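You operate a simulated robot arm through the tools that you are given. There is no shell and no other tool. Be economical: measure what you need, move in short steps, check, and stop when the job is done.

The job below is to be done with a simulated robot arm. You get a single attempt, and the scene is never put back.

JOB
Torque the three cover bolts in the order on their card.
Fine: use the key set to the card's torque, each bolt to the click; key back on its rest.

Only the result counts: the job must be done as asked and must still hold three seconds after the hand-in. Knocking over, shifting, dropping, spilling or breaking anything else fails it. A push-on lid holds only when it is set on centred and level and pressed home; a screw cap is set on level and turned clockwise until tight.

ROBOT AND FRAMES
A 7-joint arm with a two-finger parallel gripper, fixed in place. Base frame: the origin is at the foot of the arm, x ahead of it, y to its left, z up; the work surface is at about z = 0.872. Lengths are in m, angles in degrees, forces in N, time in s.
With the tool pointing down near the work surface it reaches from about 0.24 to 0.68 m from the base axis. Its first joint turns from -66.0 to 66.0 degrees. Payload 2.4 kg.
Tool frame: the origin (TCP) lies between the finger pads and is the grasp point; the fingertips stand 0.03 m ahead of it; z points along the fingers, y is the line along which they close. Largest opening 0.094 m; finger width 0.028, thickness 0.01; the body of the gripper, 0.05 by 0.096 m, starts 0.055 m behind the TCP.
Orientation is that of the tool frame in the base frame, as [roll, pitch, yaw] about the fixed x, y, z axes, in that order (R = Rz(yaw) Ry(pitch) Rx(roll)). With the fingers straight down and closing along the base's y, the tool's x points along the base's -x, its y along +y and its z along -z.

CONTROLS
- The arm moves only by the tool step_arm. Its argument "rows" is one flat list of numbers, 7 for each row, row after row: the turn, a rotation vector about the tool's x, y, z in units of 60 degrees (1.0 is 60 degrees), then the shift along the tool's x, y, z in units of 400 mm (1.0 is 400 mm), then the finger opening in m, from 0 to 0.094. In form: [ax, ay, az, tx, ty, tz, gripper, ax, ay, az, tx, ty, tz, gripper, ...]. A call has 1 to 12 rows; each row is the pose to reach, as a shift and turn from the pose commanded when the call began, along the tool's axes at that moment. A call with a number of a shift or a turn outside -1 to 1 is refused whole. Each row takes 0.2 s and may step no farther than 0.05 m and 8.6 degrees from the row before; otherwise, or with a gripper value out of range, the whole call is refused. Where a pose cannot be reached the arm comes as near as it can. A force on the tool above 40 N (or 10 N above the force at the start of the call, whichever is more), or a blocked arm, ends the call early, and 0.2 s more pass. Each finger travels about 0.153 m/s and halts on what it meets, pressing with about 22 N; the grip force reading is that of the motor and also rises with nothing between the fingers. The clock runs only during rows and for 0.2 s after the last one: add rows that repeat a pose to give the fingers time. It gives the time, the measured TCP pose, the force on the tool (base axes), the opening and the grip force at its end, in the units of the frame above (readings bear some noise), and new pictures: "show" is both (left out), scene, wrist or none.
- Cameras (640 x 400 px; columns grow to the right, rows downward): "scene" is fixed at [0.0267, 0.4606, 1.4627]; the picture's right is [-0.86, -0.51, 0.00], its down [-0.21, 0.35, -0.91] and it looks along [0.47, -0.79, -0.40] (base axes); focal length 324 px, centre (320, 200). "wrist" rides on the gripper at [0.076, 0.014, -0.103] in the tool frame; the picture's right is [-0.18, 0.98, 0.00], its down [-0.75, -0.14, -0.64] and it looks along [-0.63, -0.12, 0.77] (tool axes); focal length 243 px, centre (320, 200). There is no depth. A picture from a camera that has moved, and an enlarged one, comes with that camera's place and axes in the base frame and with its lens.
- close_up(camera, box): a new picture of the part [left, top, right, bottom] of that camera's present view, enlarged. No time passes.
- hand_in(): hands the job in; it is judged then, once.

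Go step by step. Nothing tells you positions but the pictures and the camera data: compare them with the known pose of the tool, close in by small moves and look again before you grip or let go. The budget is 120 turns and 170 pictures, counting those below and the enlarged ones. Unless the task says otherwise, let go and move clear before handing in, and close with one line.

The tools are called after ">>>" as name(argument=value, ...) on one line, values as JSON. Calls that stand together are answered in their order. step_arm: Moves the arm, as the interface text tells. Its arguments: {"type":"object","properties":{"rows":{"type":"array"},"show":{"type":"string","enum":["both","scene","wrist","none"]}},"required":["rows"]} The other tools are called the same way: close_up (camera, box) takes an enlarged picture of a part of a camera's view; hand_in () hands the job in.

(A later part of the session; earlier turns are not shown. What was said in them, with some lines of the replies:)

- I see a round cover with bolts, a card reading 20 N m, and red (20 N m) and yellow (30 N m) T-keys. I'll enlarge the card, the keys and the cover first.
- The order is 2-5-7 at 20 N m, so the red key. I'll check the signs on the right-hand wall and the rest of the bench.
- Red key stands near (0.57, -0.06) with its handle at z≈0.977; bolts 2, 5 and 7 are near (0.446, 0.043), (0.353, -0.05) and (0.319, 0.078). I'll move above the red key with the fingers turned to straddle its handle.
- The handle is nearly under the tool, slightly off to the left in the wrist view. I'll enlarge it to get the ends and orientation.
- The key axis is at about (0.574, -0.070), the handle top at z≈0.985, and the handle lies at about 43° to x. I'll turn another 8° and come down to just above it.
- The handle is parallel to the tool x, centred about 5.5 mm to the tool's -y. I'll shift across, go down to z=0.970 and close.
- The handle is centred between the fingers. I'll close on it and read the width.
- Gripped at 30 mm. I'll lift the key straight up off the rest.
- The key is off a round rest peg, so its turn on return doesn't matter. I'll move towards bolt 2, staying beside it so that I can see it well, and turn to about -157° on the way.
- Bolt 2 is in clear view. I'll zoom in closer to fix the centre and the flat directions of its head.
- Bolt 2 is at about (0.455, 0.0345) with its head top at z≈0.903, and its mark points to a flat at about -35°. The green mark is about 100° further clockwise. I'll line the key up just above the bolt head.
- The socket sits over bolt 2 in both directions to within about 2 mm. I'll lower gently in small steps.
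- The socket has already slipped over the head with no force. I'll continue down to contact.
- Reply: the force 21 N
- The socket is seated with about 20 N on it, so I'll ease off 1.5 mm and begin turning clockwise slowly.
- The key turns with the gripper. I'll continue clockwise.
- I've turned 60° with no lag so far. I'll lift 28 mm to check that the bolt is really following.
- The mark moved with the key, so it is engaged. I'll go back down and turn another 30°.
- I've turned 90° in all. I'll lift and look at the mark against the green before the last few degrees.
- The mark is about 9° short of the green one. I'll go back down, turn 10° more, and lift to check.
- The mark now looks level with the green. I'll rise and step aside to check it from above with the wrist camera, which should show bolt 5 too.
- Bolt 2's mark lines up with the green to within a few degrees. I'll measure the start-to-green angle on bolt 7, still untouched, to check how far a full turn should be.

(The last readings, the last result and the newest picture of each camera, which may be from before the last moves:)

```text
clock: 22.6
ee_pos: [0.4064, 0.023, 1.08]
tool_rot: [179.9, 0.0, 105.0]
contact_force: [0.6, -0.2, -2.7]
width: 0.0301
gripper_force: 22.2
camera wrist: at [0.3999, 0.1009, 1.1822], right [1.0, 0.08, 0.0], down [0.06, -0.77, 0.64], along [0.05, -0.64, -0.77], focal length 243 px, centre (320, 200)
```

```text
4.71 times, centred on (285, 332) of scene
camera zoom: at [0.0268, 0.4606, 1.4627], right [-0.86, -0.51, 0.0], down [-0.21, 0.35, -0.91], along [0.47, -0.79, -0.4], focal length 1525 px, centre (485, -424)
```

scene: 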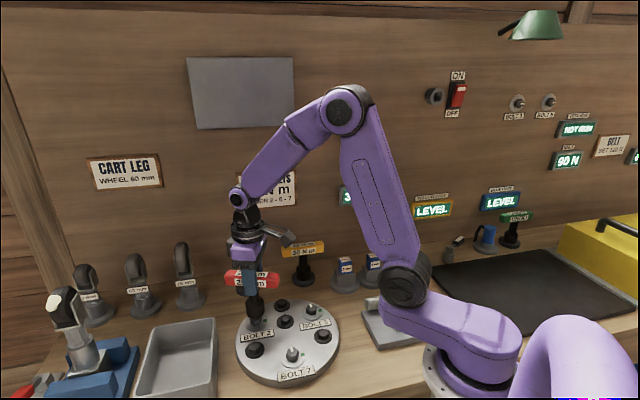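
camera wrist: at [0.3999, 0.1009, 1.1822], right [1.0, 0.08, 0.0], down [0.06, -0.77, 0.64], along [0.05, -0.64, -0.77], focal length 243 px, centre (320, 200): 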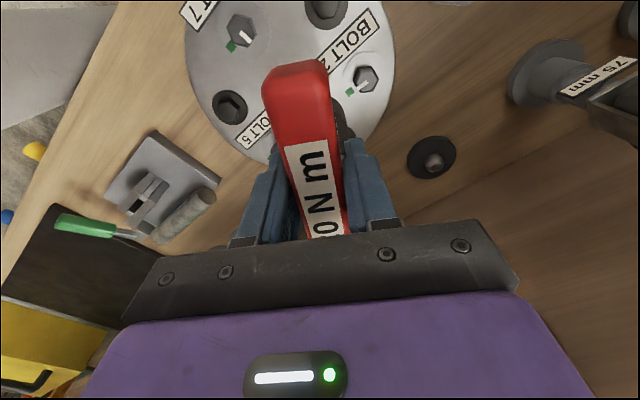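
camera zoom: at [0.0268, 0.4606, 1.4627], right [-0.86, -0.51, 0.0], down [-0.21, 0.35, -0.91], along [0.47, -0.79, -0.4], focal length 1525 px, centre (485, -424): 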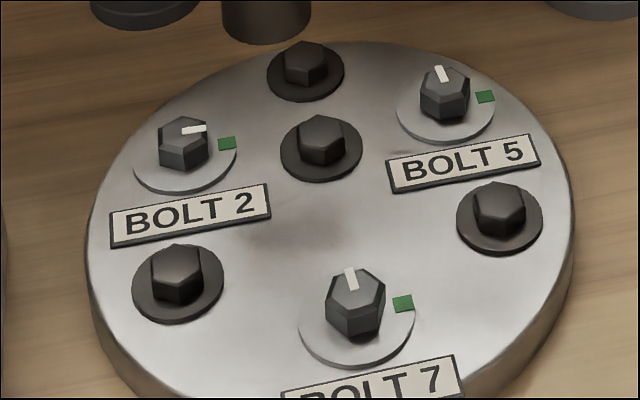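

Start mark to green measures about 96° on bolt 7. Bolt 2 now sits on the green, at most 2–3° past it, so it is done. I'll move over beside bolt 5, taken to be at (0.362, -0.061), while unwinding the wrist.

>>> step_arm(rows=[0, 0, -0.119, -0.0425, -0.0208, -0.02, 0, 0, 0, -0.238, -0.085, -0.0416, -0.05, 0, 0, 0, -0.357, -0.1275, -0.0624, -0.05, 0, 0, 0, -0.476, -0.17, -0.0832, -0.05, 0, 0, 0, -0.595, -0.2125, -0.104, -0.05, 0, 0, 0, -0.714, -0.255, -0.1247, -0.05, 0, 0, 0, -0.833, -0.2975, -0.1455, -0.05, 0], show="none")

>>> step_arm(rows=[0, 0, -0.114, 0, 0, 0, 0, 0, 0, -0.229, 0, 0, 0, 0, 0, 0, -0.343, 0, 0, 0, 0, 0, 0, -0.457, 0, 0, 0, 0, 0, 0, -0.571, 0, 0, 0, 0, 0, 0, -0.686, 0, 0, 0, 0, 0, 0, -0.8, 0, 0, 0, 0, 0, 0, -0.8, 0, 0, 0, 0])

>>> close_up(camera="wrist", box=[335, 40, 405, 110])

```text
clock: 24.2
ee_pos: [0.3814, -0.1068, 1.1003]
tool_rot: [179.8, 0.0, 155.1]
contact_force: [-0.2, 0.7, -2.6]
width: 0.0304
gripper_force: 22.0
```

```text
clock: 26.0
ee_pos: [0.3805, -0.1067, 1.0999]
tool_rot: [179.9, 0.1, -156.9]
contact_force: [-0.2, -0.5, -2.3]
width: 0.0303
gripper_force: 21.9
camera wrist: at [0.3047, -0.1227, 1.2023], right [-0.22, 0.98, 0.0], down [0.75, 0.16, 0.64], along [0.63, 0.14, -0.77], focal length 243 px, centre (320, 200)
```

scene: 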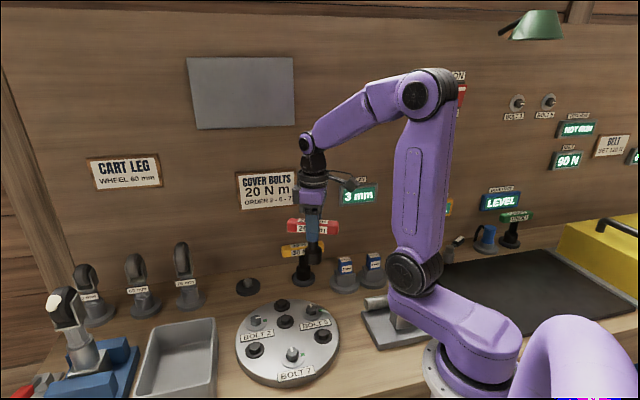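
wrist: 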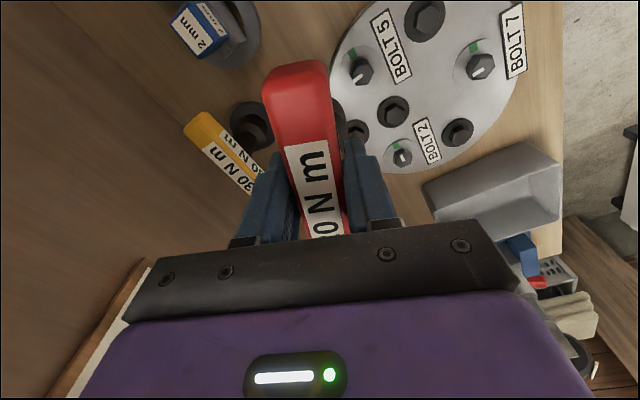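

```text
5.71 times, centred on (370, 75) of wrist
camera zoom: at [0.3047, -0.1227, 1.2023], right [-0.22, 0.98, 0.0], down [0.75, 0.16, 0.64], along [0.63, 0.14, -0.77], focal length 1386 px, centre (34, 914)
```

zoom: 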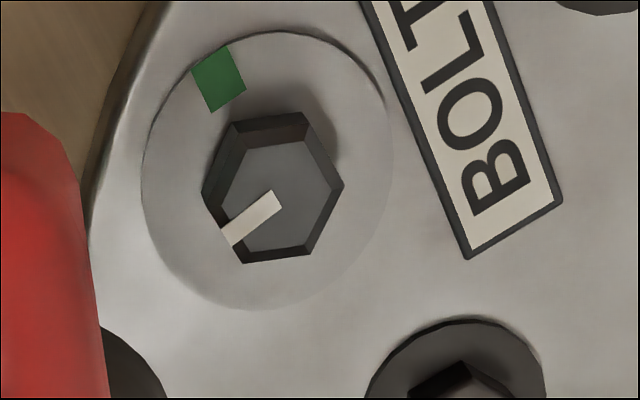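

Bolt 5 is at about (0.3605, -0.0617), its mark at -41° and the green about 96° clockwise from it. I'll move over it and stop just above the head.

>>> step_arm(rows=[0, 0, 0.033, 0.005, 0.062, 0, 0, 0, 0, 0.033, 0.0097, 0.124, 0.04, 0, 0, 0, 0.033, 0.0097, 0.124, 0.13, 0, 0, 0, 0.033, 0.0097, 0.124, 0.215, 0, 0, 0, 0.033, 0.0097, 0.124, 0.215, 0], show="none")

>>> close_up(camera="scene", box=[275, 250, 355, 340])

```text
clock: 27.2
ee_pos: [0.3586, -0.0627, 1.0134]
tool_rot: [-180.0, 0.2, -159.1]
contact_force: [0.2, 0.6, -2.3]
width: 0.0301
gripper_force: 21.9
```

```text
4.44 times, centred on (315, 295) of scene
camera zoom: at [0.0268, 0.4606, 1.4627], right [-0.86, -0.51, 0.0], down [-0.21, 0.35, -0.91], along [0.47, -0.79, -0.4], focal length 1440 px, centre (342, -222)
```

zoom: 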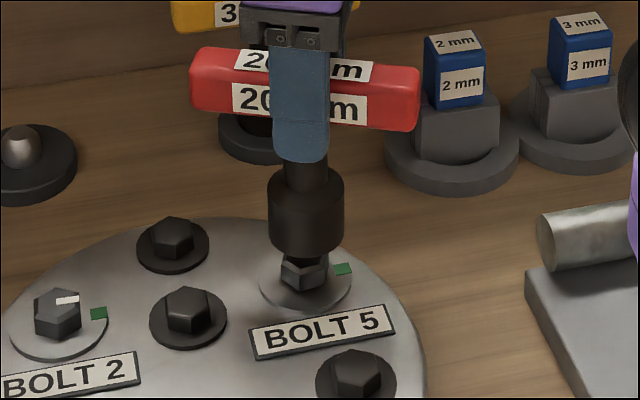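

The columns line up. I'll lower gently onto bolt 5.

>>> step_arm(rows=[0, 0, 0, 0, 0, 0.015, 0, 0, 0, 0, 0, 0, 0.03, 0, 0, 0, 0, 0, 0, 0.04, 0, 0, 0, 0, 0, 0, 0.05, 0, 0, 0, 0, 0, 0, 0.06, 0, 0, 0, 0, 0, 0, 0.068, 0, 0, 0, 0, 0, 0, 0.075, 0, 0, 0, 0, 0, 0, 0.075, 0], show="none")

>>> close_up(camera="scene", box=[275, 250, 355, 340])

```text
clock: 29.0
ee_pos: [0.3585, -0.0623, 0.984]
tool_rot: [179.9, 0.0, -159.0]
contact_force: [0.6, -0.2, -2.3]
width: 0.0303
gripper_force: 22.5
```

```text
4.44 times, centred on (315, 295) of scene
camera zoom: at [0.0268, 0.4606, 1.4627], right [-0.86, -0.51, 0.0], down [-0.21, 0.35, -0.91], along [0.47, -0.79, -0.4], focal length 1440 px, centre (342, -222)
```

zoom: 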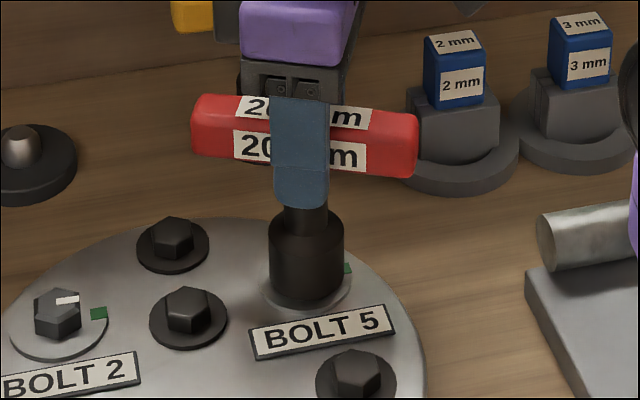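

Bolt 5's socket is seated over the head without force. I'll go 2 mm lower and turn clockwise 57°, then 38° more.

>>> step_arm(rows=[0, 0, 0, 0, 0, 0.005, 0, 0, 0, 0.095, 0, 0.0006, 0.005, 0, 0, 0, 0.19, 0, 0.0013, 0.005, 0, 0, 0, 0.285, -0.0003, 0.0019, 0.005, 0, 0, 0, 0.38, -0.0005, 0.0025, 0.005, 0, 0, 0, 0.475, -0.0008, 0.0031, 0.005, 0, 0, 0, 0.57, -0.0011, 0.0036, 0.005, 0, 0, 0, 0.665, -0.0015, 0.0042, 0.005, 0, 0, 0, 0.76, -0.002, 0.0046, 0.005, 0, 0, 0, 0.855, -0.0024, 0.0051, 0.005, 0, 0, 0, 0.95, -0.003, 0.0055, 0.005, 0, 0, 0, 0.95, -0.003, 0.0055, 0.005, 0], show="none")

>>> step_arm(rows=[0, 0, 0.095, 0, 0.0006, 0, 0, 0, 0, 0.19, 0, 0.0013, 0, 0, 0, 0, 0.285, -0.0003, 0.0019, 0, 0, 0, 0, 0.38, -0.0005, 0.0025, 0, 0, 0, 0, 0.475, -0.0008, 0.0031, 0, 0, 0, 0, 0.56, -0.0011, 0.0036, 0, 0, 0, 0, 0.633, -0.0014, 0.004, 0, 0, 0, 0, 0.633, -0.0014, 0.004, 0, 0], show="none")

>>> step_arm(rows=[0, 0, 0, 0, 0, -0.03, 0, 0, 0, 0, 0, 0, -0.08, 0, 0, 0, 0, 0, 0, -0.12, 0, 0, 0, 0, 0, 0, -0.12, 0], show="none")

>>> close_up(camera="scene", box=[280, 285, 340, 325])

```text
clock: 31.6
ee_pos: [0.3587, -0.0593, 0.9803]
tool_rot: [179.9, -0.1, 143.9]
contact_force: [-0.4, -0.3, -3.1]
width: 0.0303
gripper_force: 22.1
```

```text
clock: 33.4
ee_pos: [0.36, -0.06, 0.9823]
tool_rot: [179.9, -0.1, 105.8]
contact_force: [0.1, -0.8, -2.6]
width: 0.0303
gripper_force: 22.1
```

```text
clock: 34.4
ee_pos: [0.3598, -0.059, 1.0299]
tool_rot: [179.9, 0.0, 106.0]
contact_force: [0.3, 0.2, -3.4]
width: 0.0301
gripper_force: 22.1
```

```text
10.00 times, centred on (310, 305) of scene
camera zoom: at [0.0268, 0.4606, 1.4627], right [-0.86, -0.51, 0.0], down [-0.21, 0.35, -0.91], along [0.47, -0.79, -0.4], focal length 3240 px, centre (420, -850)
```

zoom: 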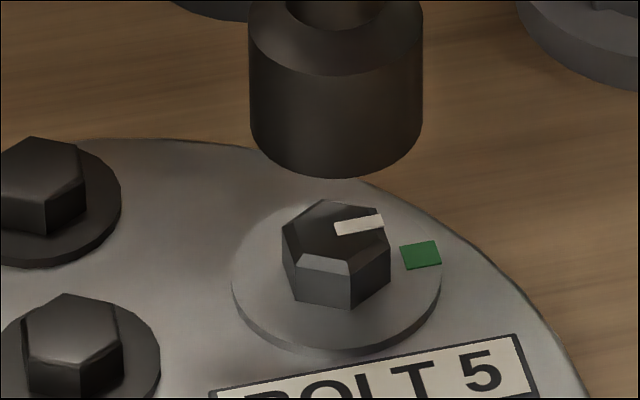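

Bolt 5's mark is parallel with the green mark. I'll go back down and add 2° so that it is surely at the click, just as bolt 2 is.

>>> step_arm(rows=[0, 0, 0, 0, 0, 0.04, 0, 0, 0, 0, 0, 0, 0.09, 0, 0, 0, 0, 0, 0, 0.12, 0, 0, 0, 0.017, 0, 0.0001, 0.12, 0, 0, 0, 0.038, 0, 0.0003, 0.12, 0, 0, 0, 0.038, 0, 0.0003, 0.12, 0], show="none")

>>> step_arm(rows=[0, 0, 0, 0, 0, -0.03, 0, 0, 0, 0, 0, 0, -0.1, 0, 0, 0, 0, 0, 0, -0.2, 0, 0, 0, 0, 0, 0, -0.245, 0, 0, 0, 0, 0, -0.0625, -0.245, 0, 0, 0, 0, 0, -0.125, -0.245, 0, 0, 0, 0, 0, -0.125, -0.245, 0], show="wrist")

>>> close_up(camera="wrist", box=[335, 55, 395, 105])

```text
clock: 35.8
ee_pos: [0.3604, -0.0597, 0.9816]
tool_rot: [180.0, -0.1, 103.7]
contact_force: [0.3, 0.1, -2.7]
width: 0.0303
gripper_force: 22.0
```

```text
clock: 37.4
ee_pos: [0.3109, -0.0708, 1.0809]
tool_rot: [179.9, -0.3, 103.7]
contact_force: [-0.3, 0.4, -2.3]
width: 0.0305
gripper_force: 21.8
camera wrist: at [0.3057, 0.0065, 1.1832], right [1.0, 0.05, 0.0], down [0.04, -0.77, 0.64], along [0.04, -0.64, -0.77], focal length 243 px, centre (320, 200)
```

wrist: 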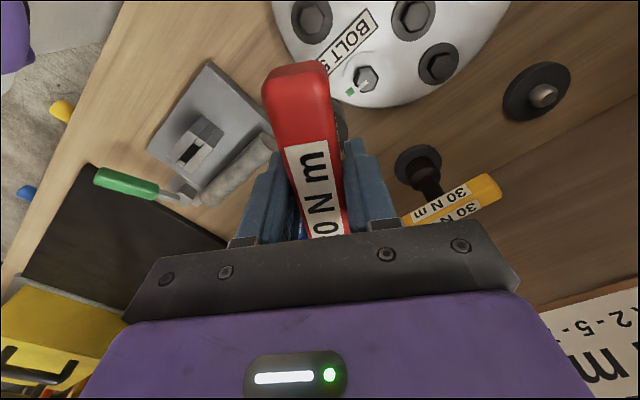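

```text
8.00 times, centred on (365, 80) of wrist
camera zoom: at [0.3057, 0.0065, 1.1832], right [1.0, 0.05, 0.0], down [0.04, -0.77, 0.64], along [0.04, -0.64, -0.77], focal length 1941 px, centre (-40, 1160)
```

zoom: 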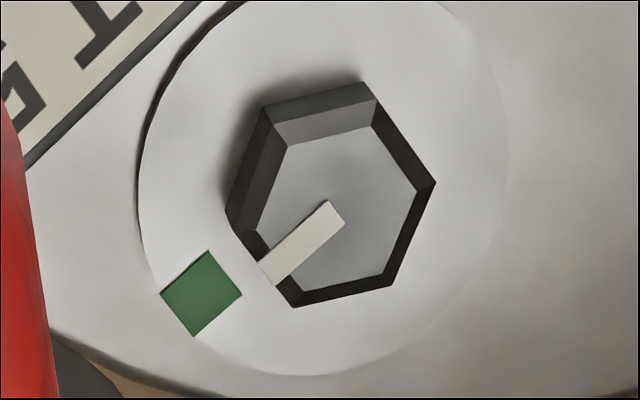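

Seen from above, bolt 5's mark is about 2.5° short of the green while bolt 2's was about 2.5° past. I'll return and turn about 4° more, then check the same way.

>>> step_arm(rows=[0, 0, 0, 0, 0.0625, 0, 0, 0, 0, 0, 0, 0.125, 0, 0, 0, 0, 0, 0, 0.125, 0.1, 0, 0, 0, 0, 0, 0.125, 0.18, 0, 0, 0, 0, 0, 0.125, 0.215, 0, 0, 0, 0, 0, 0.125, 0.245, 0, 0, 0, 0.03, 0, 0.125, 0.245, 0, 0, 0, 0.067, 0, 0.1254, 0.245, 0, 0, 0, 0.067, 0, 0.1254, 0.245, 0], show="none")

>>> step_arm(rows=[0, 0, 0, 0, 0, -0.03, 0, 0, 0, 0, 0, 0, -0.1, 0, 0, 0, 0, 0, 0, -0.2, 0, 0, 0, 0, 0, 0, -0.245, 0, 0, 0, 0, 0, -0.0625, -0.245, 0, 0, 0, 0, 0, -0.125, -0.245, 0, 0, 0, 0, 0, -0.125, -0.245, 0], show="wrist")

>>> close_up(camera="wrist", box=[335, 55, 395, 105])

>>> close_up(camera="scene", box=[280, 285, 340, 325])

```text
clock: 39.4
ee_pos: [0.3614, -0.0593, 0.9821]
tool_rot: [180.0, -0.1, 99.7]
contact_force: [0.3, -0.3, -2.0]
width: 0.0303
gripper_force: 22.2
```

```text
clock: 41.0
ee_pos: [0.3104, -0.0677, 1.0803]
tool_rot: [179.8, 0.0, 99.7]
contact_force: [0.4, 0.7, -2.1]
width: 0.0303
gripper_force: 21.9
camera wrist: at [0.311, 0.0111, 1.1828], right [1.0, -0.02, 0.0], down [-0.01, -0.77, 0.64], along [-0.01, -0.64, -0.77], focal length 243 px, centre (320, 200)
```

wrist: 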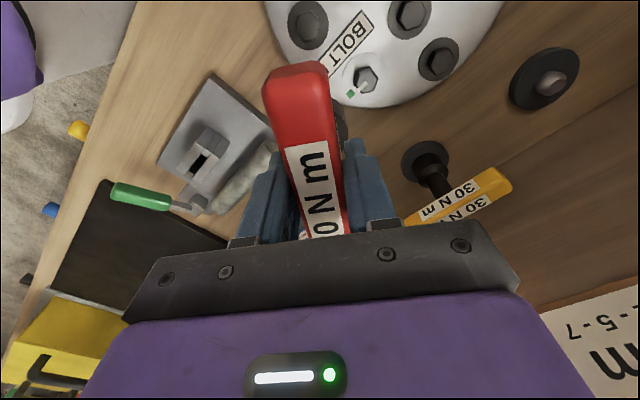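

```text
8.00 times, centred on (365, 80) of wrist
camera zoom: at [0.311, 0.0111, 1.1828], right [1.0, -0.02, 0.0], down [-0.01, -0.77, 0.64], along [-0.01, -0.64, -0.77], focal length 1941 px, centre (-40, 1160)
```

zoom: 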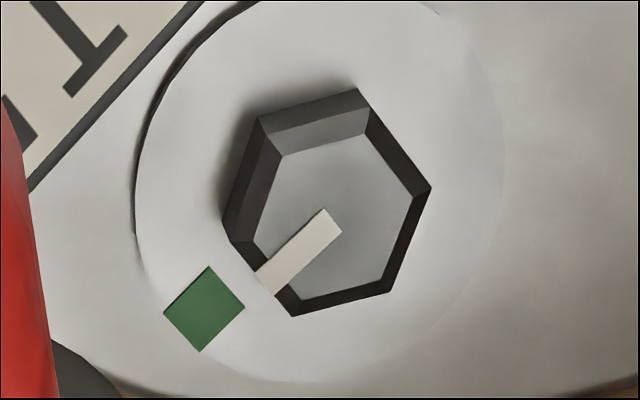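

```text
10.00 times, centred on (310, 305) of scene
camera zoom: at [0.0268, 0.4606, 1.4627], right [-0.86, -0.51, 0.0], down [-0.21, 0.35, -0.91], along [0.47, -0.79, -0.4], focal length 3240 px, centre (420, -850)
```

zoom: 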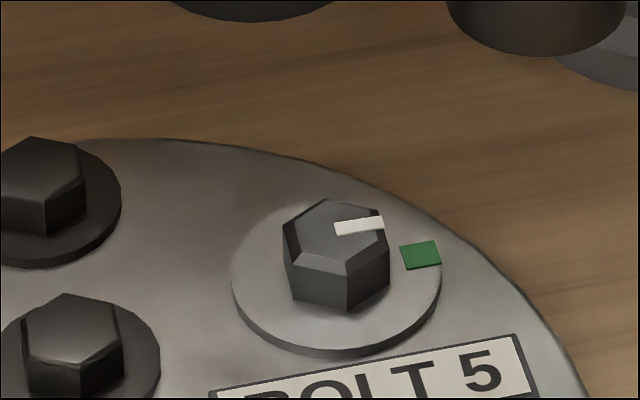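

Bolt 5's mark is now on the green, about 2° past it and the same as bolt 2. Now I'll move beside bolt 7, unwinding the wrist.

>>> step_arm(rows=[0, 0, -0.124, 0.029, 0.0184, 0, 0, 0, 0, -0.248, 0.058, 0.0369, 0, 0, 0, 0, -0.371, 0.087, 0.0553, 0, 0, 0, 0, -0.495, 0.116, 0.0737, 0, 0, 0, 0, -0.619, 0.145, 0.0921, 0, 0, 0, 0, -0.743, 0.174, 0.1106, 0, 0, 0, 0, -0.867, 0.203, 0.129, 0, 0], show="none")

>>> step_arm(rows=[0, 0, -0.117, 0, 0, 0, 0, 0, 0, -0.235, 0, 0, 0, 0, 0, 0, -0.352, 0, 0, 0, 0, 0, 0, -0.47, 0, 0, 0, 0, 0, 0, -0.587, 0, 0, 0, 0, 0, 0, -0.705, 0, 0, 0, 0, 0, 0, -0.822, 0, 0, 0, 0, 0, 0, -0.822, 0, 0, 0, 0])

>>> close_up(camera="wrist", box=[335, 40, 405, 110])

```text
clock: 42.6
ee_pos: [0.3492, 0.0216, 1.0795]
tool_rot: [179.8, 0.1, 151.8]
contact_force: [0.5, 0.8, -2.1]
width: 0.0303
gripper_force: 22.4
```

```text
clock: 44.4
ee_pos: [0.3479, 0.0216, 1.0788]
tool_rot: [179.9, 0.1, -158.9]
contact_force: [-0.3, -0.6, -3.1]
width: 0.0304
gripper_force: 22.1
camera wrist: at [0.2708, 0.0076, 1.1819], right [-0.18, 0.98, 0.0], down [0.75, 0.14, 0.64], along [0.63, 0.12, -0.77], focal length 243 px, centre (320, 200)
```

scene: 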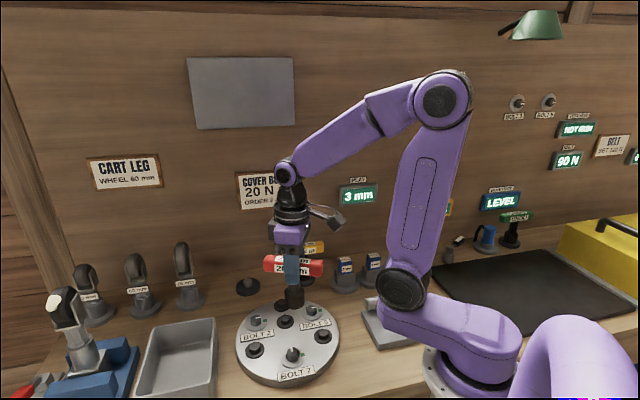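
wrist: 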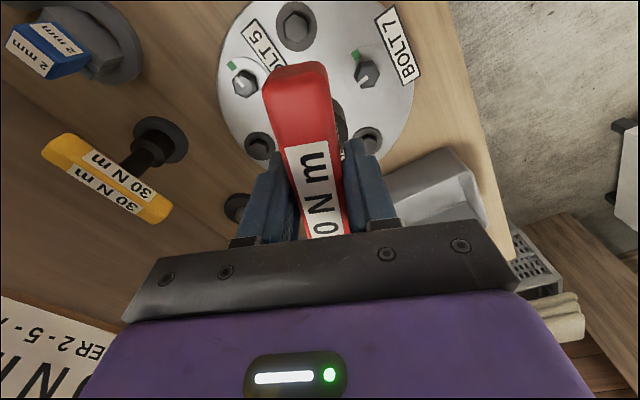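

```text
5.71 times, centred on (370, 75) of wrist
camera zoom: at [0.2708, 0.0076, 1.1819], right [-0.18, 0.98, 0.0], down [0.75, 0.14, 0.64], along [0.63, 0.12, -0.77], focal length 1386 px, centre (34, 914)
```

zoom: 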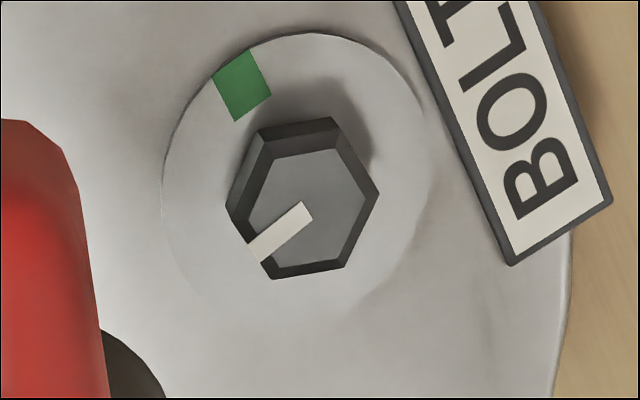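

Bolt 7 is at about (0.326, 0.0674), which agrees with the equal spacing of the three bolts. I'll move over it.

>>> step_arm(rows=[0, 0, 0, 0.009, 0.064, 0, 0, 0, 0, 0, 0.0175, 0.127, 0.04, 0, 0, 0, 0, 0.0175, 0.127, 0.11, 0, 0, 0, 0, 0.0175, 0.127, 0.163, 0, 0, 0, 0, 0.0175, 0.127, 0.163, 0], show="none")

>>> close_up(camera="scene", box=[250, 290, 330, 390])

```text
clock: 45.6
ee_pos: [0.3218, 0.0659, 1.0152]
tool_rot: [179.9, 0.2, -159.1]
contact_force: [1.3, -0.6, -2.6]
width: 0.0304
gripper_force: 21.7
```

```text
4.00 times, centred on (290, 340) of scene
camera zoom: at [0.0268, 0.4606, 1.4627], right [-0.86, -0.51, 0.0], down [-0.21, 0.35, -0.91], along [0.47, -0.79, -0.4], focal length 1296 px, centre (440, -360)
```

zoom: 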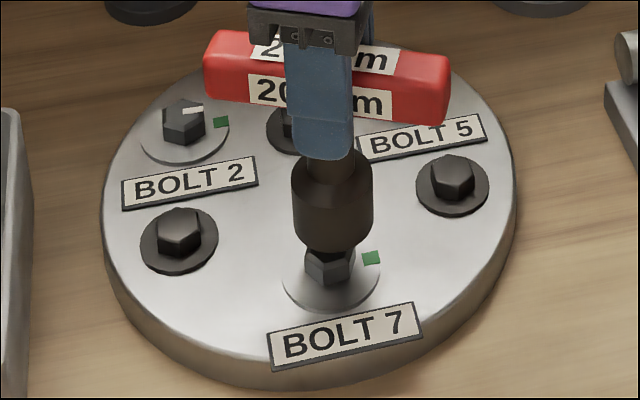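

The key is about 1.7 mm off towards the image right, so I'll correct that and lower onto bolt 7.

>>> step_arm(rows=[0, 0, 0, -0.004, 0.0005, 0, 0, 0, 0, 0, -0.004, 0.0005, 0.02, 0, 0, 0, 0, -0.004, 0.0005, 0.035, 0, 0, 0, 0, -0.004, 0.0005, 0.048, 0, 0, 0, 0, -0.004, 0.0005, 0.06, 0, 0, 0, 0, -0.004, 0.0005, 0.07, 0, 0, 0, 0, -0.004, 0.0005, 0.08, 0, 0, 0, 0, -0.004, 0.0005, 0.08, 0], show="none")

>>> close_up(camera="scene", box=[250, 290, 330, 390])

```text
clock: 47.4
ee_pos: [0.3254, 0.0666, 0.9821]
tool_rot: [179.9, 0.1, -159.0]
contact_force: [0.0, -0.8, -3.0]
width: 0.0305
gripper_force: 21.8
```

```text
4.00 times, centred on (290, 340) of scene
camera zoom: at [0.0268, 0.4606, 1.4627], right [-0.86, -0.51, 0.0], down [-0.21, 0.35, -0.91], along [0.47, -0.79, -0.4], focal length 1296 px, centre (440, -360)
```

zoom: 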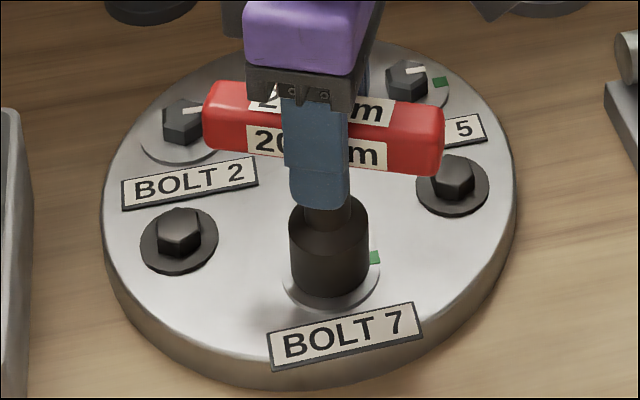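

Seated on bolt 7. I'll turn it clockwise in two runs totalling 97°, then lift and check.

>>> step_arm(rows=[0, 0, 0.095, 0, 0.0006, 0, 0, 0, 0, 0.19, 0, 0.0013, 0, 0, 0, 0, 0.285, -0.0003, 0.0019, 0, 0, 0, 0, 0.38, -0.0005, 0.0025, 0, 0, 0, 0, 0.475, -0.0008, 0.0031, 0, 0, 0, 0, 0.57, -0.0011, 0.0036, 0, 0, 0, 0, 0.665, -0.0015, 0.0042, 0, 0, 0, 0, 0.76, -0.002, 0.0046, 0, 0, 0, 0, 0.855, -0.0024, 0.0051, 0, 0, 0, 0, 0.95, -0.003, 0.0055, 0, 0, 0, 0, 0.95, -0.003, 0.0055, 0, 0], show="none")

>>> step_arm(rows=[0, 0, 0.095, 0, 0.0006, 0, 0, 0, 0, 0.19, 0, 0.0013, 0, 0, 0, 0, 0.285, -0.0003, 0.0019, 0, 0, 0, 0, 0.38, -0.0005, 0.0025, 0, 0, 0, 0, 0.475, -0.0008, 0.0031, 0, 0, 0, 0, 0.56, -0.0011, 0.0036, 0, 0, 0, 0, 0.667, -0.0015, 0.0042, 0, 0, 0, 0, 0.667, -0.0015, 0.0042, 0, 0], show="none")

>>> step_arm(rows=[0, 0, 0, 0, 0, -0.03, 0, 0, 0, 0, 0, 0, -0.1, 0, 0, 0, 0, 0, 0, -0.2, 0, 0, 0, 0, 0, 0, -0.245, 0, 0, 0, 0, 0, -0.0625, -0.245, 0, 0, 0, 0, 0, -0.125, -0.245, 0, 0, 0, 0, 0, -0.125, -0.245, 0], show="wrist")

>>> close_up(camera="wrist", box=[335, 55, 395, 105])

>>> close_up(camera="scene", box=[265, 335, 325, 375])

```text
clock: 49.8
ee_pos: [0.3247, 0.07, 0.9826]
tool_rot: [179.9, 0.0, 143.9]
contact_force: [0.9, -0.6, -2.9]
width: 0.0304
gripper_force: 21.6
```

```text
clock: 51.6
ee_pos: [0.3268, 0.0708, 0.9823]
tool_rot: [179.9, -0.1, 103.9]
contact_force: [-0.9, -0.4, -2.6]
width: 0.03
gripper_force: 22.4
```

```text
clock: 53.2
ee_pos: [0.2778, 0.059, 1.0811]
tool_rot: [179.9, -0.1, 103.9]
contact_force: [0.0, 0.5, -2.8]
width: 0.0304
gripper_force: 21.9
camera wrist: at [0.273, 0.1364, 1.1829], right [1.0, 0.06, 0.0], down [0.04, -0.77, 0.64], along [0.04, -0.64, -0.77], focal length 243 px, centre (320, 200)
```

wrist: 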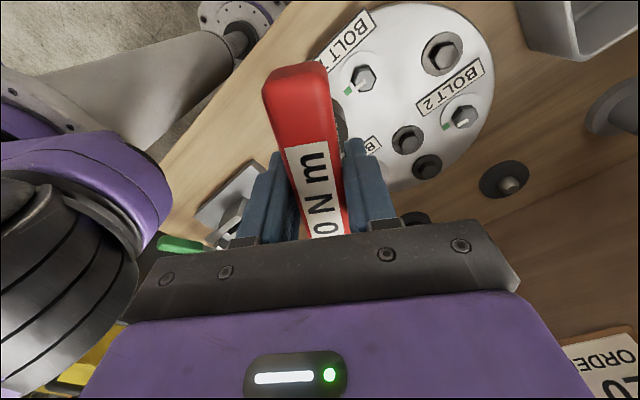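

```text
8.00 times, centred on (365, 80) of wrist
camera zoom: at [0.273, 0.1364, 1.1829], right [1.0, 0.06, 0.0], down [0.04, -0.77, 0.64], along [0.04, -0.64, -0.77], focal length 1941 px, centre (-40, 1160)
```

zoom: 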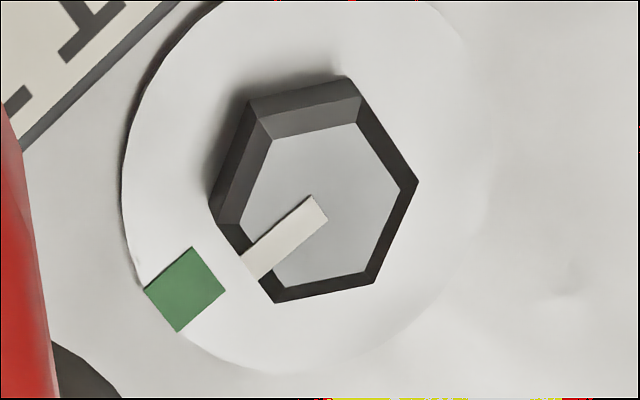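

```text
10.00 times, centred on (295, 355) of scene
camera zoom: at [0.0268, 0.4606, 1.4627], right [-0.86, -0.51, 0.0], down [-0.21, 0.35, -0.91], along [0.47, -0.79, -0.4], focal length 3240 px, centre (570, -1350)
```

zoom: 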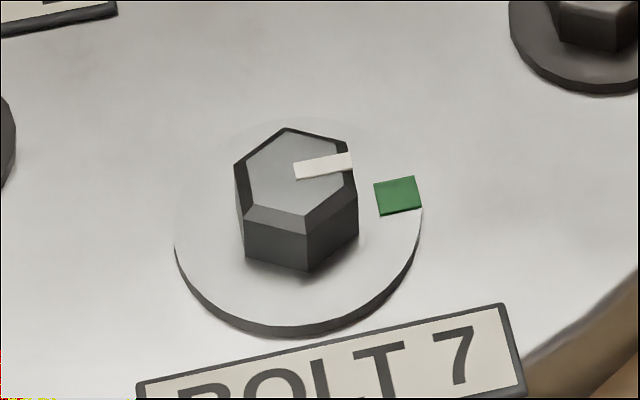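

Bolt 7's mark is right on the green. For parity with the other two I'll go back and add 2°, then lift clear.

>>> step_arm(rows=[0, 0, 0, 0, 0.0625, 0, 0, 0, 0, 0, 0, 0.125, 0, 0, 0, 0, 0, 0, 0.125, 0.1, 0, 0, 0, 0, 0, 0.125, 0.18, 0, 0, 0, 0, 0, 0.125, 0.215, 0, 0, 0, 0, 0, 0.125, 0.245, 0, 0, 0, 0.018, 0, 0.125, 0.245, 0, 0, 0, 0.037, 0, 0.1253, 0.245, 0, 0, 0, 0.037, 0, 0.1253, 0.245, 0], show="none")

>>> step_arm(rows=[0, 0, 0, 0, 0, -0.03, 0, 0, 0, 0, 0, 0, -0.1, 0, 0, 0, 0, 0, 0, -0.2, 0, 0, 0, 0, 0, 0, -0.265, 0, 0, 0, 0, 0, 0, -0.265, 0], show="scene")

>>> close_up(camera="scene", box=[265, 335, 325, 375])

```text
clock: 55.2
ee_pos: [0.3268, 0.0711, 0.983]
tool_rot: [179.9, 0.0, 101.8]
contact_force: [0.4, 1.0, -3.0]
width: 0.0303
gripper_force: 22.0
```

```text
clock: 56.4
ee_pos: [0.3269, 0.0722, 1.0885]
tool_rot: [179.9, 0.0, 101.8]
contact_force: [-0.2, 0.0, -2.2]
width: 0.0303
gripper_force: 22.0
```

scene: 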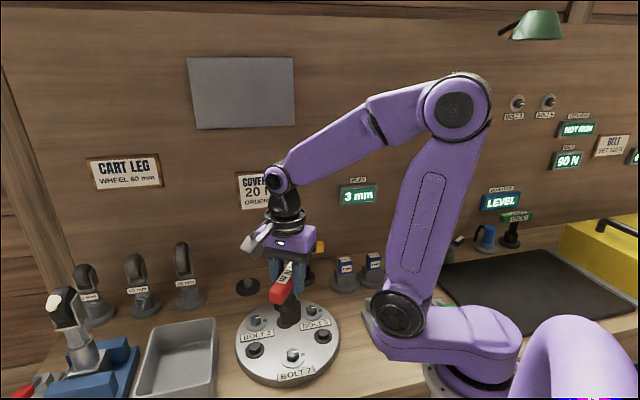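

```text
10.00 times, centred on (295, 355) of scene
camera zoom: at [0.0268, 0.4606, 1.4627], right [-0.86, -0.51, 0.0], down [-0.21, 0.35, -0.91], along [0.47, -0.79, -0.4], focal length 3240 px, centre (570, -1350)
```

zoom: 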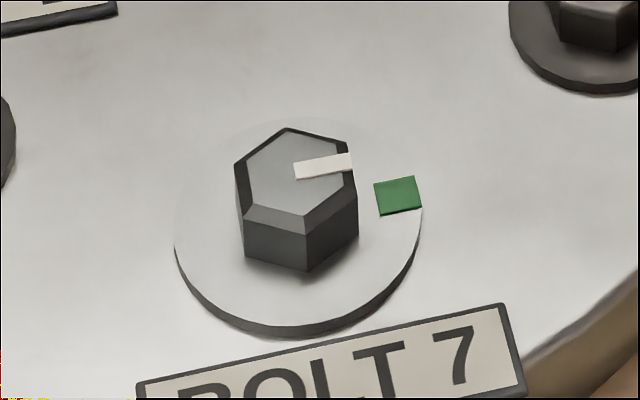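

All three marks are on green in the order 2-5-7. Now I'll carry the key back over its rest at (0.578, -0.0725), turning back to the original angle.

>>> step_arm(rows=[0, 0, -0.125, -0.06, 0.0675, -0.04, 0, 0, 0, -0.25, -0.1205, 0.135, -0.0875, 0, 0, 0, -0.375, -0.181, 0.2025, -0.0875, 0, 0, 0, -0.5, -0.241, 0.27, -0.0875, 0, 0, 0, -0.625, -0.301, 0.3375, -0.0875, 0, 0, 0, -0.75, -0.3615, 0.405, -0.0875, 0, 0, 0, -0.875, -0.422, 0.4725, -0.0875, 0, 0, 0, -1.0, -0.482, 0.54, -0.0875, 0], show="none")

>>> step_arm(rows=[0, 0, -0.125, 0, 0, 0, 0, 0, 0, -0.25, 0, 0, 0, 0, 0, 0, -0.375, 0, 0, 0, 0, 0, 0, -0.5, 0, 0, 0, 0, 0, 0, -0.625, 0, 0, 0, 0, 0, 0, -0.75, 0, 0, 0, 0, 0, 0, -0.875, 0, 0, 0, 0, 0, 0, -1.0, 0, 0, 0, 0, 0, 0, -1.0, 0, 0, 0, 0])

>>> close_up(camera="scene", box=[200, 170, 300, 300])

```text
clock: 58.2
ee_pos: [0.5785, -0.0745, 1.1233]
tool_rot: [180.0, 0.0, 161.9]
contact_force: [0.3, 0.3, -2.5]
width: 0.0301
gripper_force: 22.2
```

```text
clock: 60.2
ee_pos: [0.5771, -0.0737, 1.1237]
tool_rot: [179.9, 0.2, -138.1]
contact_force: [-1.0, -0.3, -2.4]
width: 0.0303
gripper_force: 21.6
camera wrist: at [0.5104, -0.1138, 1.226], right [-0.52, 0.85, 0.0], down [0.65, 0.4, 0.64], along [0.55, 0.33, -0.77], focal length 243 px, centre (320, 200)
```

scene: 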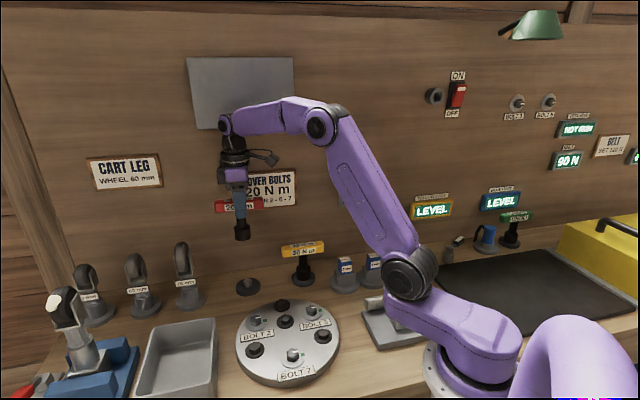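
wrist: 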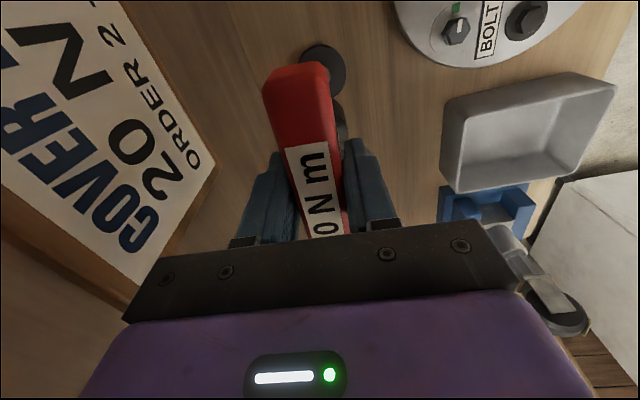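

```text
3.08 times, centred on (250, 235) of scene
camera zoom: at [0.0268, 0.4606, 1.4627], right [-0.86, -0.51, 0.0], down [-0.21, 0.35, -0.91], along [0.47, -0.79, -0.4], focal length 997 px, centre (535, 92)
```

zoom: 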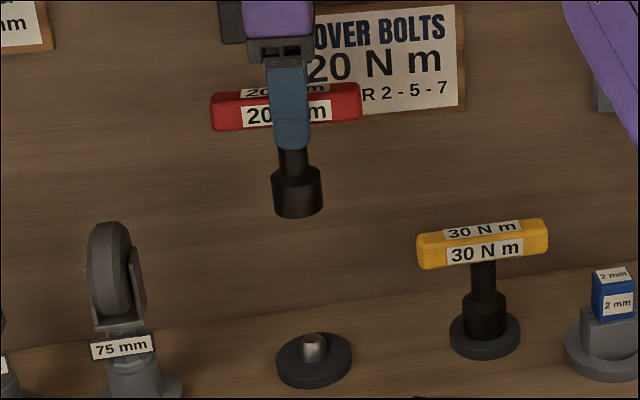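

I'll fine-align to the original lift-off pose and come down to the same height as the earlier picture to compare.

>>> step_arm(rows=[0, 0, -0.025, -0.003, 0.001, 0.05, 0, 0, 0, -0.025, -0.003, 0.001, 0.104, 0, 0, 0, -0.025, -0.003, 0.001, 0.104, 0, 0, 0, -0.025, -0.003, 0.001, 0.104, 0], show="none")

>>> close_up(camera="scene", box=[200, 170, 300, 300])

```text
clock: 61.2
ee_pos: [0.5777, -0.0726, 1.0842]
tool_rot: [179.9, 0.1, -136.7]
contact_force: [0.3, -1.0, -2.8]
width: 0.0303
gripper_force: 22.5
```

```text
3.08 times, centred on (250, 235) of scene
camera zoom: at [0.0268, 0.4606, 1.4627], right [-0.86, -0.51, 0.0], down [-0.21, 0.35, -0.91], along [0.47, -0.79, -0.4], focal length 997 px, centre (535, 92)
```

zoom: 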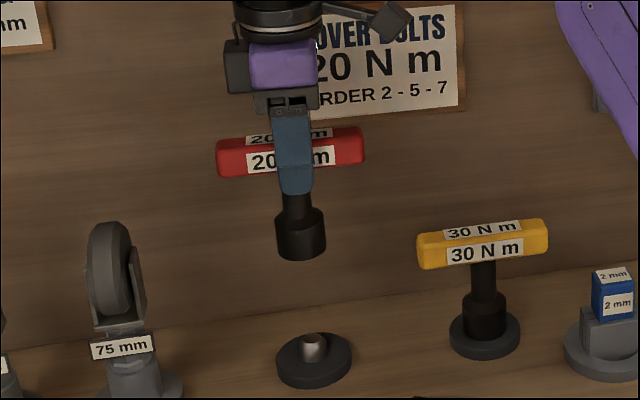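

The pose matches the lift-off picture. I'll lower the key onto the peg, slowly near the end.

>>> step_arm(rows=[0, 0, 0, 0, 0, 0.06, 0, 0, 0, 0, 0, 0, 0.13, 0, 0, 0, 0, 0, 0, 0.18, 0, 0, 0, 0, 0, 0, 0.21, 0, 0, 0, 0, 0, 0, 0.235, 0, 0, 0, 0, 0, 0, 0.255, 0, 0, 0, 0, 0, 0, 0.268, 0, 0, 0, 0, 0, 0, 0.277, 0, 0, 0, 0, 0, 0, 0.283, 0, 0, 0, 0, 0, 0, 0.283, 0], show="none")

>>> close_up(camera="scene", box=[200, 190, 300, 300])

```text
clock: 63.4
ee_pos: [0.5781, -0.0732, 0.9689]
tool_rot: [180.0, 0.0, -136.7]
contact_force: [0.0, -0.2, -2.6]
width: 0.0305
gripper_force: 21.8
```

```text
3.64 times, centred on (250, 245) of scene
camera zoom: at [0.0268, 0.4606, 1.4627], right [-0.86, -0.51, 0.0], down [-0.21, 0.35, -0.91], along [0.47, -0.79, -0.4], focal length 1178 px, centre (574, 36)
```

zoom: 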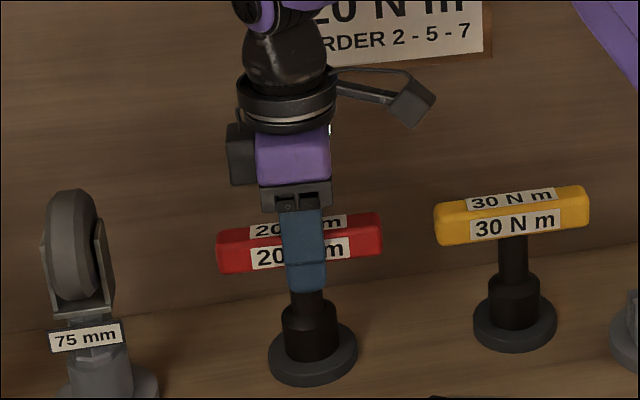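

The key is on the peg, but its weight still shows on the tool. I'll lower another 1–2 mm until it rests.

>>> step_arm(rows=[0, 0, 0, 0, 0, 0.002, 0, 0, 0, 0, 0, 0, 0.004, 0, 0, 0, 0, 0, 0, 0.004, 0], show="none")

```text
clock: 64.2
ee_pos: [0.578, -0.0718, 0.9682]
tool_rot: [-180.0, 0.2, -136.8]
contact_force: [-3.2, -0.5, 9.2]
width: 0.0304
gripper_force: 21.9
```

It now rests, with about 9 N upward on the tool. I'll open the fingers and rise straight up.

>>> step_arm(rows=[0, 0, 0, 0, 0, -0.002, 0.01, 0, 0, 0, 0, 0, -0.002, 0.035, 0, 0, 0, 0, 0, -0.002, 0.06, 0, 0, 0, 0, 0, -0.002, 0.085, 0, 0, 0, 0, 0, -0.002, 0.085], show="wrist")

>>> close_up(camera="scene", box=[200, 190, 300, 300])

```text
clock: 65.4
ee_pos: [0.5789, -0.0721, 0.9681]
tool_rot: [179.9, 0.1, -136.7]
contact_force: [-0.6, 0.7, -0.2]
width: 0.085
gripper_force: 0.1
camera wrist: at [0.5124, -0.1142, 1.0704], right [-0.54, 0.84, 0.0], down [0.64, 0.41, 0.64], along [0.54, 0.35, -0.77], focal length 243 px, centre (320, 200)
```

wrist: 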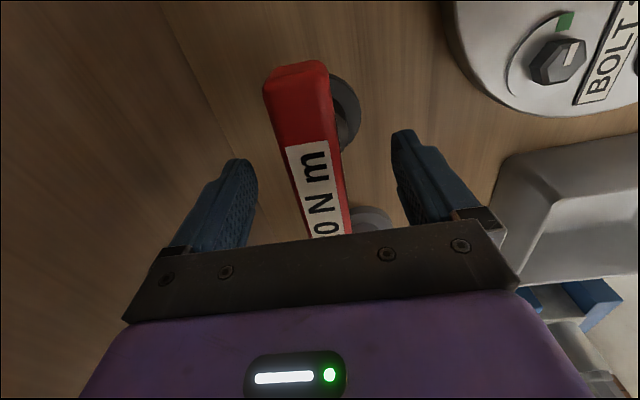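

```text
3.64 times, centred on (250, 245) of scene
camera zoom: at [0.0267, 0.4606, 1.4627], right [-0.86, -0.51, 0.0], down [-0.21, 0.35, -0.91], along [0.47, -0.79, -0.4], focal length 1178 px, centre (574, 36)
```

zoom: 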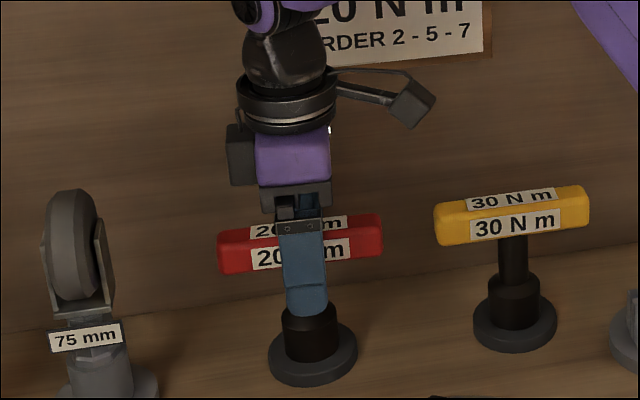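

The key stands on its rest and the fingers are clear. I'll rise and take a last look.

>>> step_arm(rows=[0, 0, 0, 0, 0, -0.08, 0.085, 0, 0, 0, 0, 0, -0.18, 0.085, 0, 0, 0, 0, 0, -0.28, 0.085, 0, 0, 0, 0, 0, -0.38, 0.085, 0, 0, 0, 0, 0, -0.38, 0.085], show="scene")

>>> close_up(camera="scene", box=[210, 230, 350, 390])

```text
clock: 66.6
ee_pos: [0.5786, -0.074, 1.1205]
tool_rot: [-180.0, 0.1, -136.8]
contact_force: [0.0, -1.0, -0.2]
width: 0.085
gripper_force: 0.1
```

scene: 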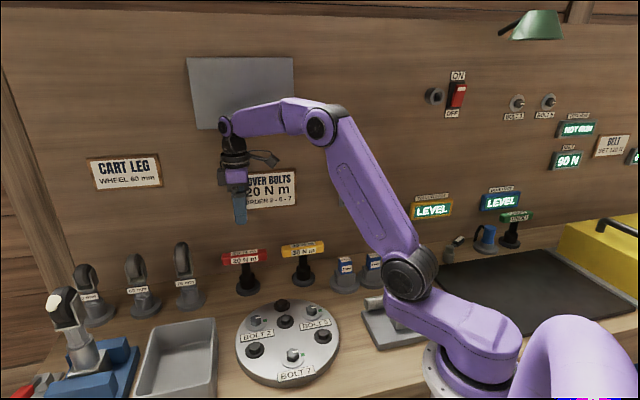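

```text
2.50 times, centred on (280, 310) of scene
camera zoom: at [0.0267, 0.4606, 1.4627], right [-0.86, -0.51, 0.0], down [-0.21, 0.35, -0.91], along [0.47, -0.79, -0.4], focal length 810 px, centre (420, -75)
```

zoom: 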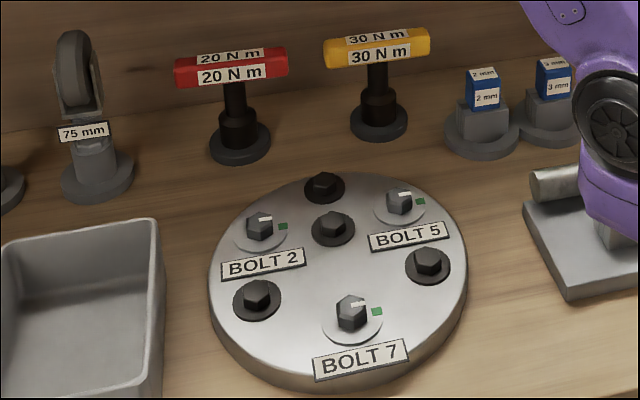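

All three marks point to their green marks, the red key stands on its rest, and nothing else has moved. I'm handing in.

>>> hand_in()

```text
The job is handed in.
```

I turned bolts 2, 5 and 7 in that order with the red 20 N m key until each mark met its green mark, within about 3°. I never felt a distinct click, so the green marks were my guide. The key is back on its rest, the gripper is clear, and the job is handed in.
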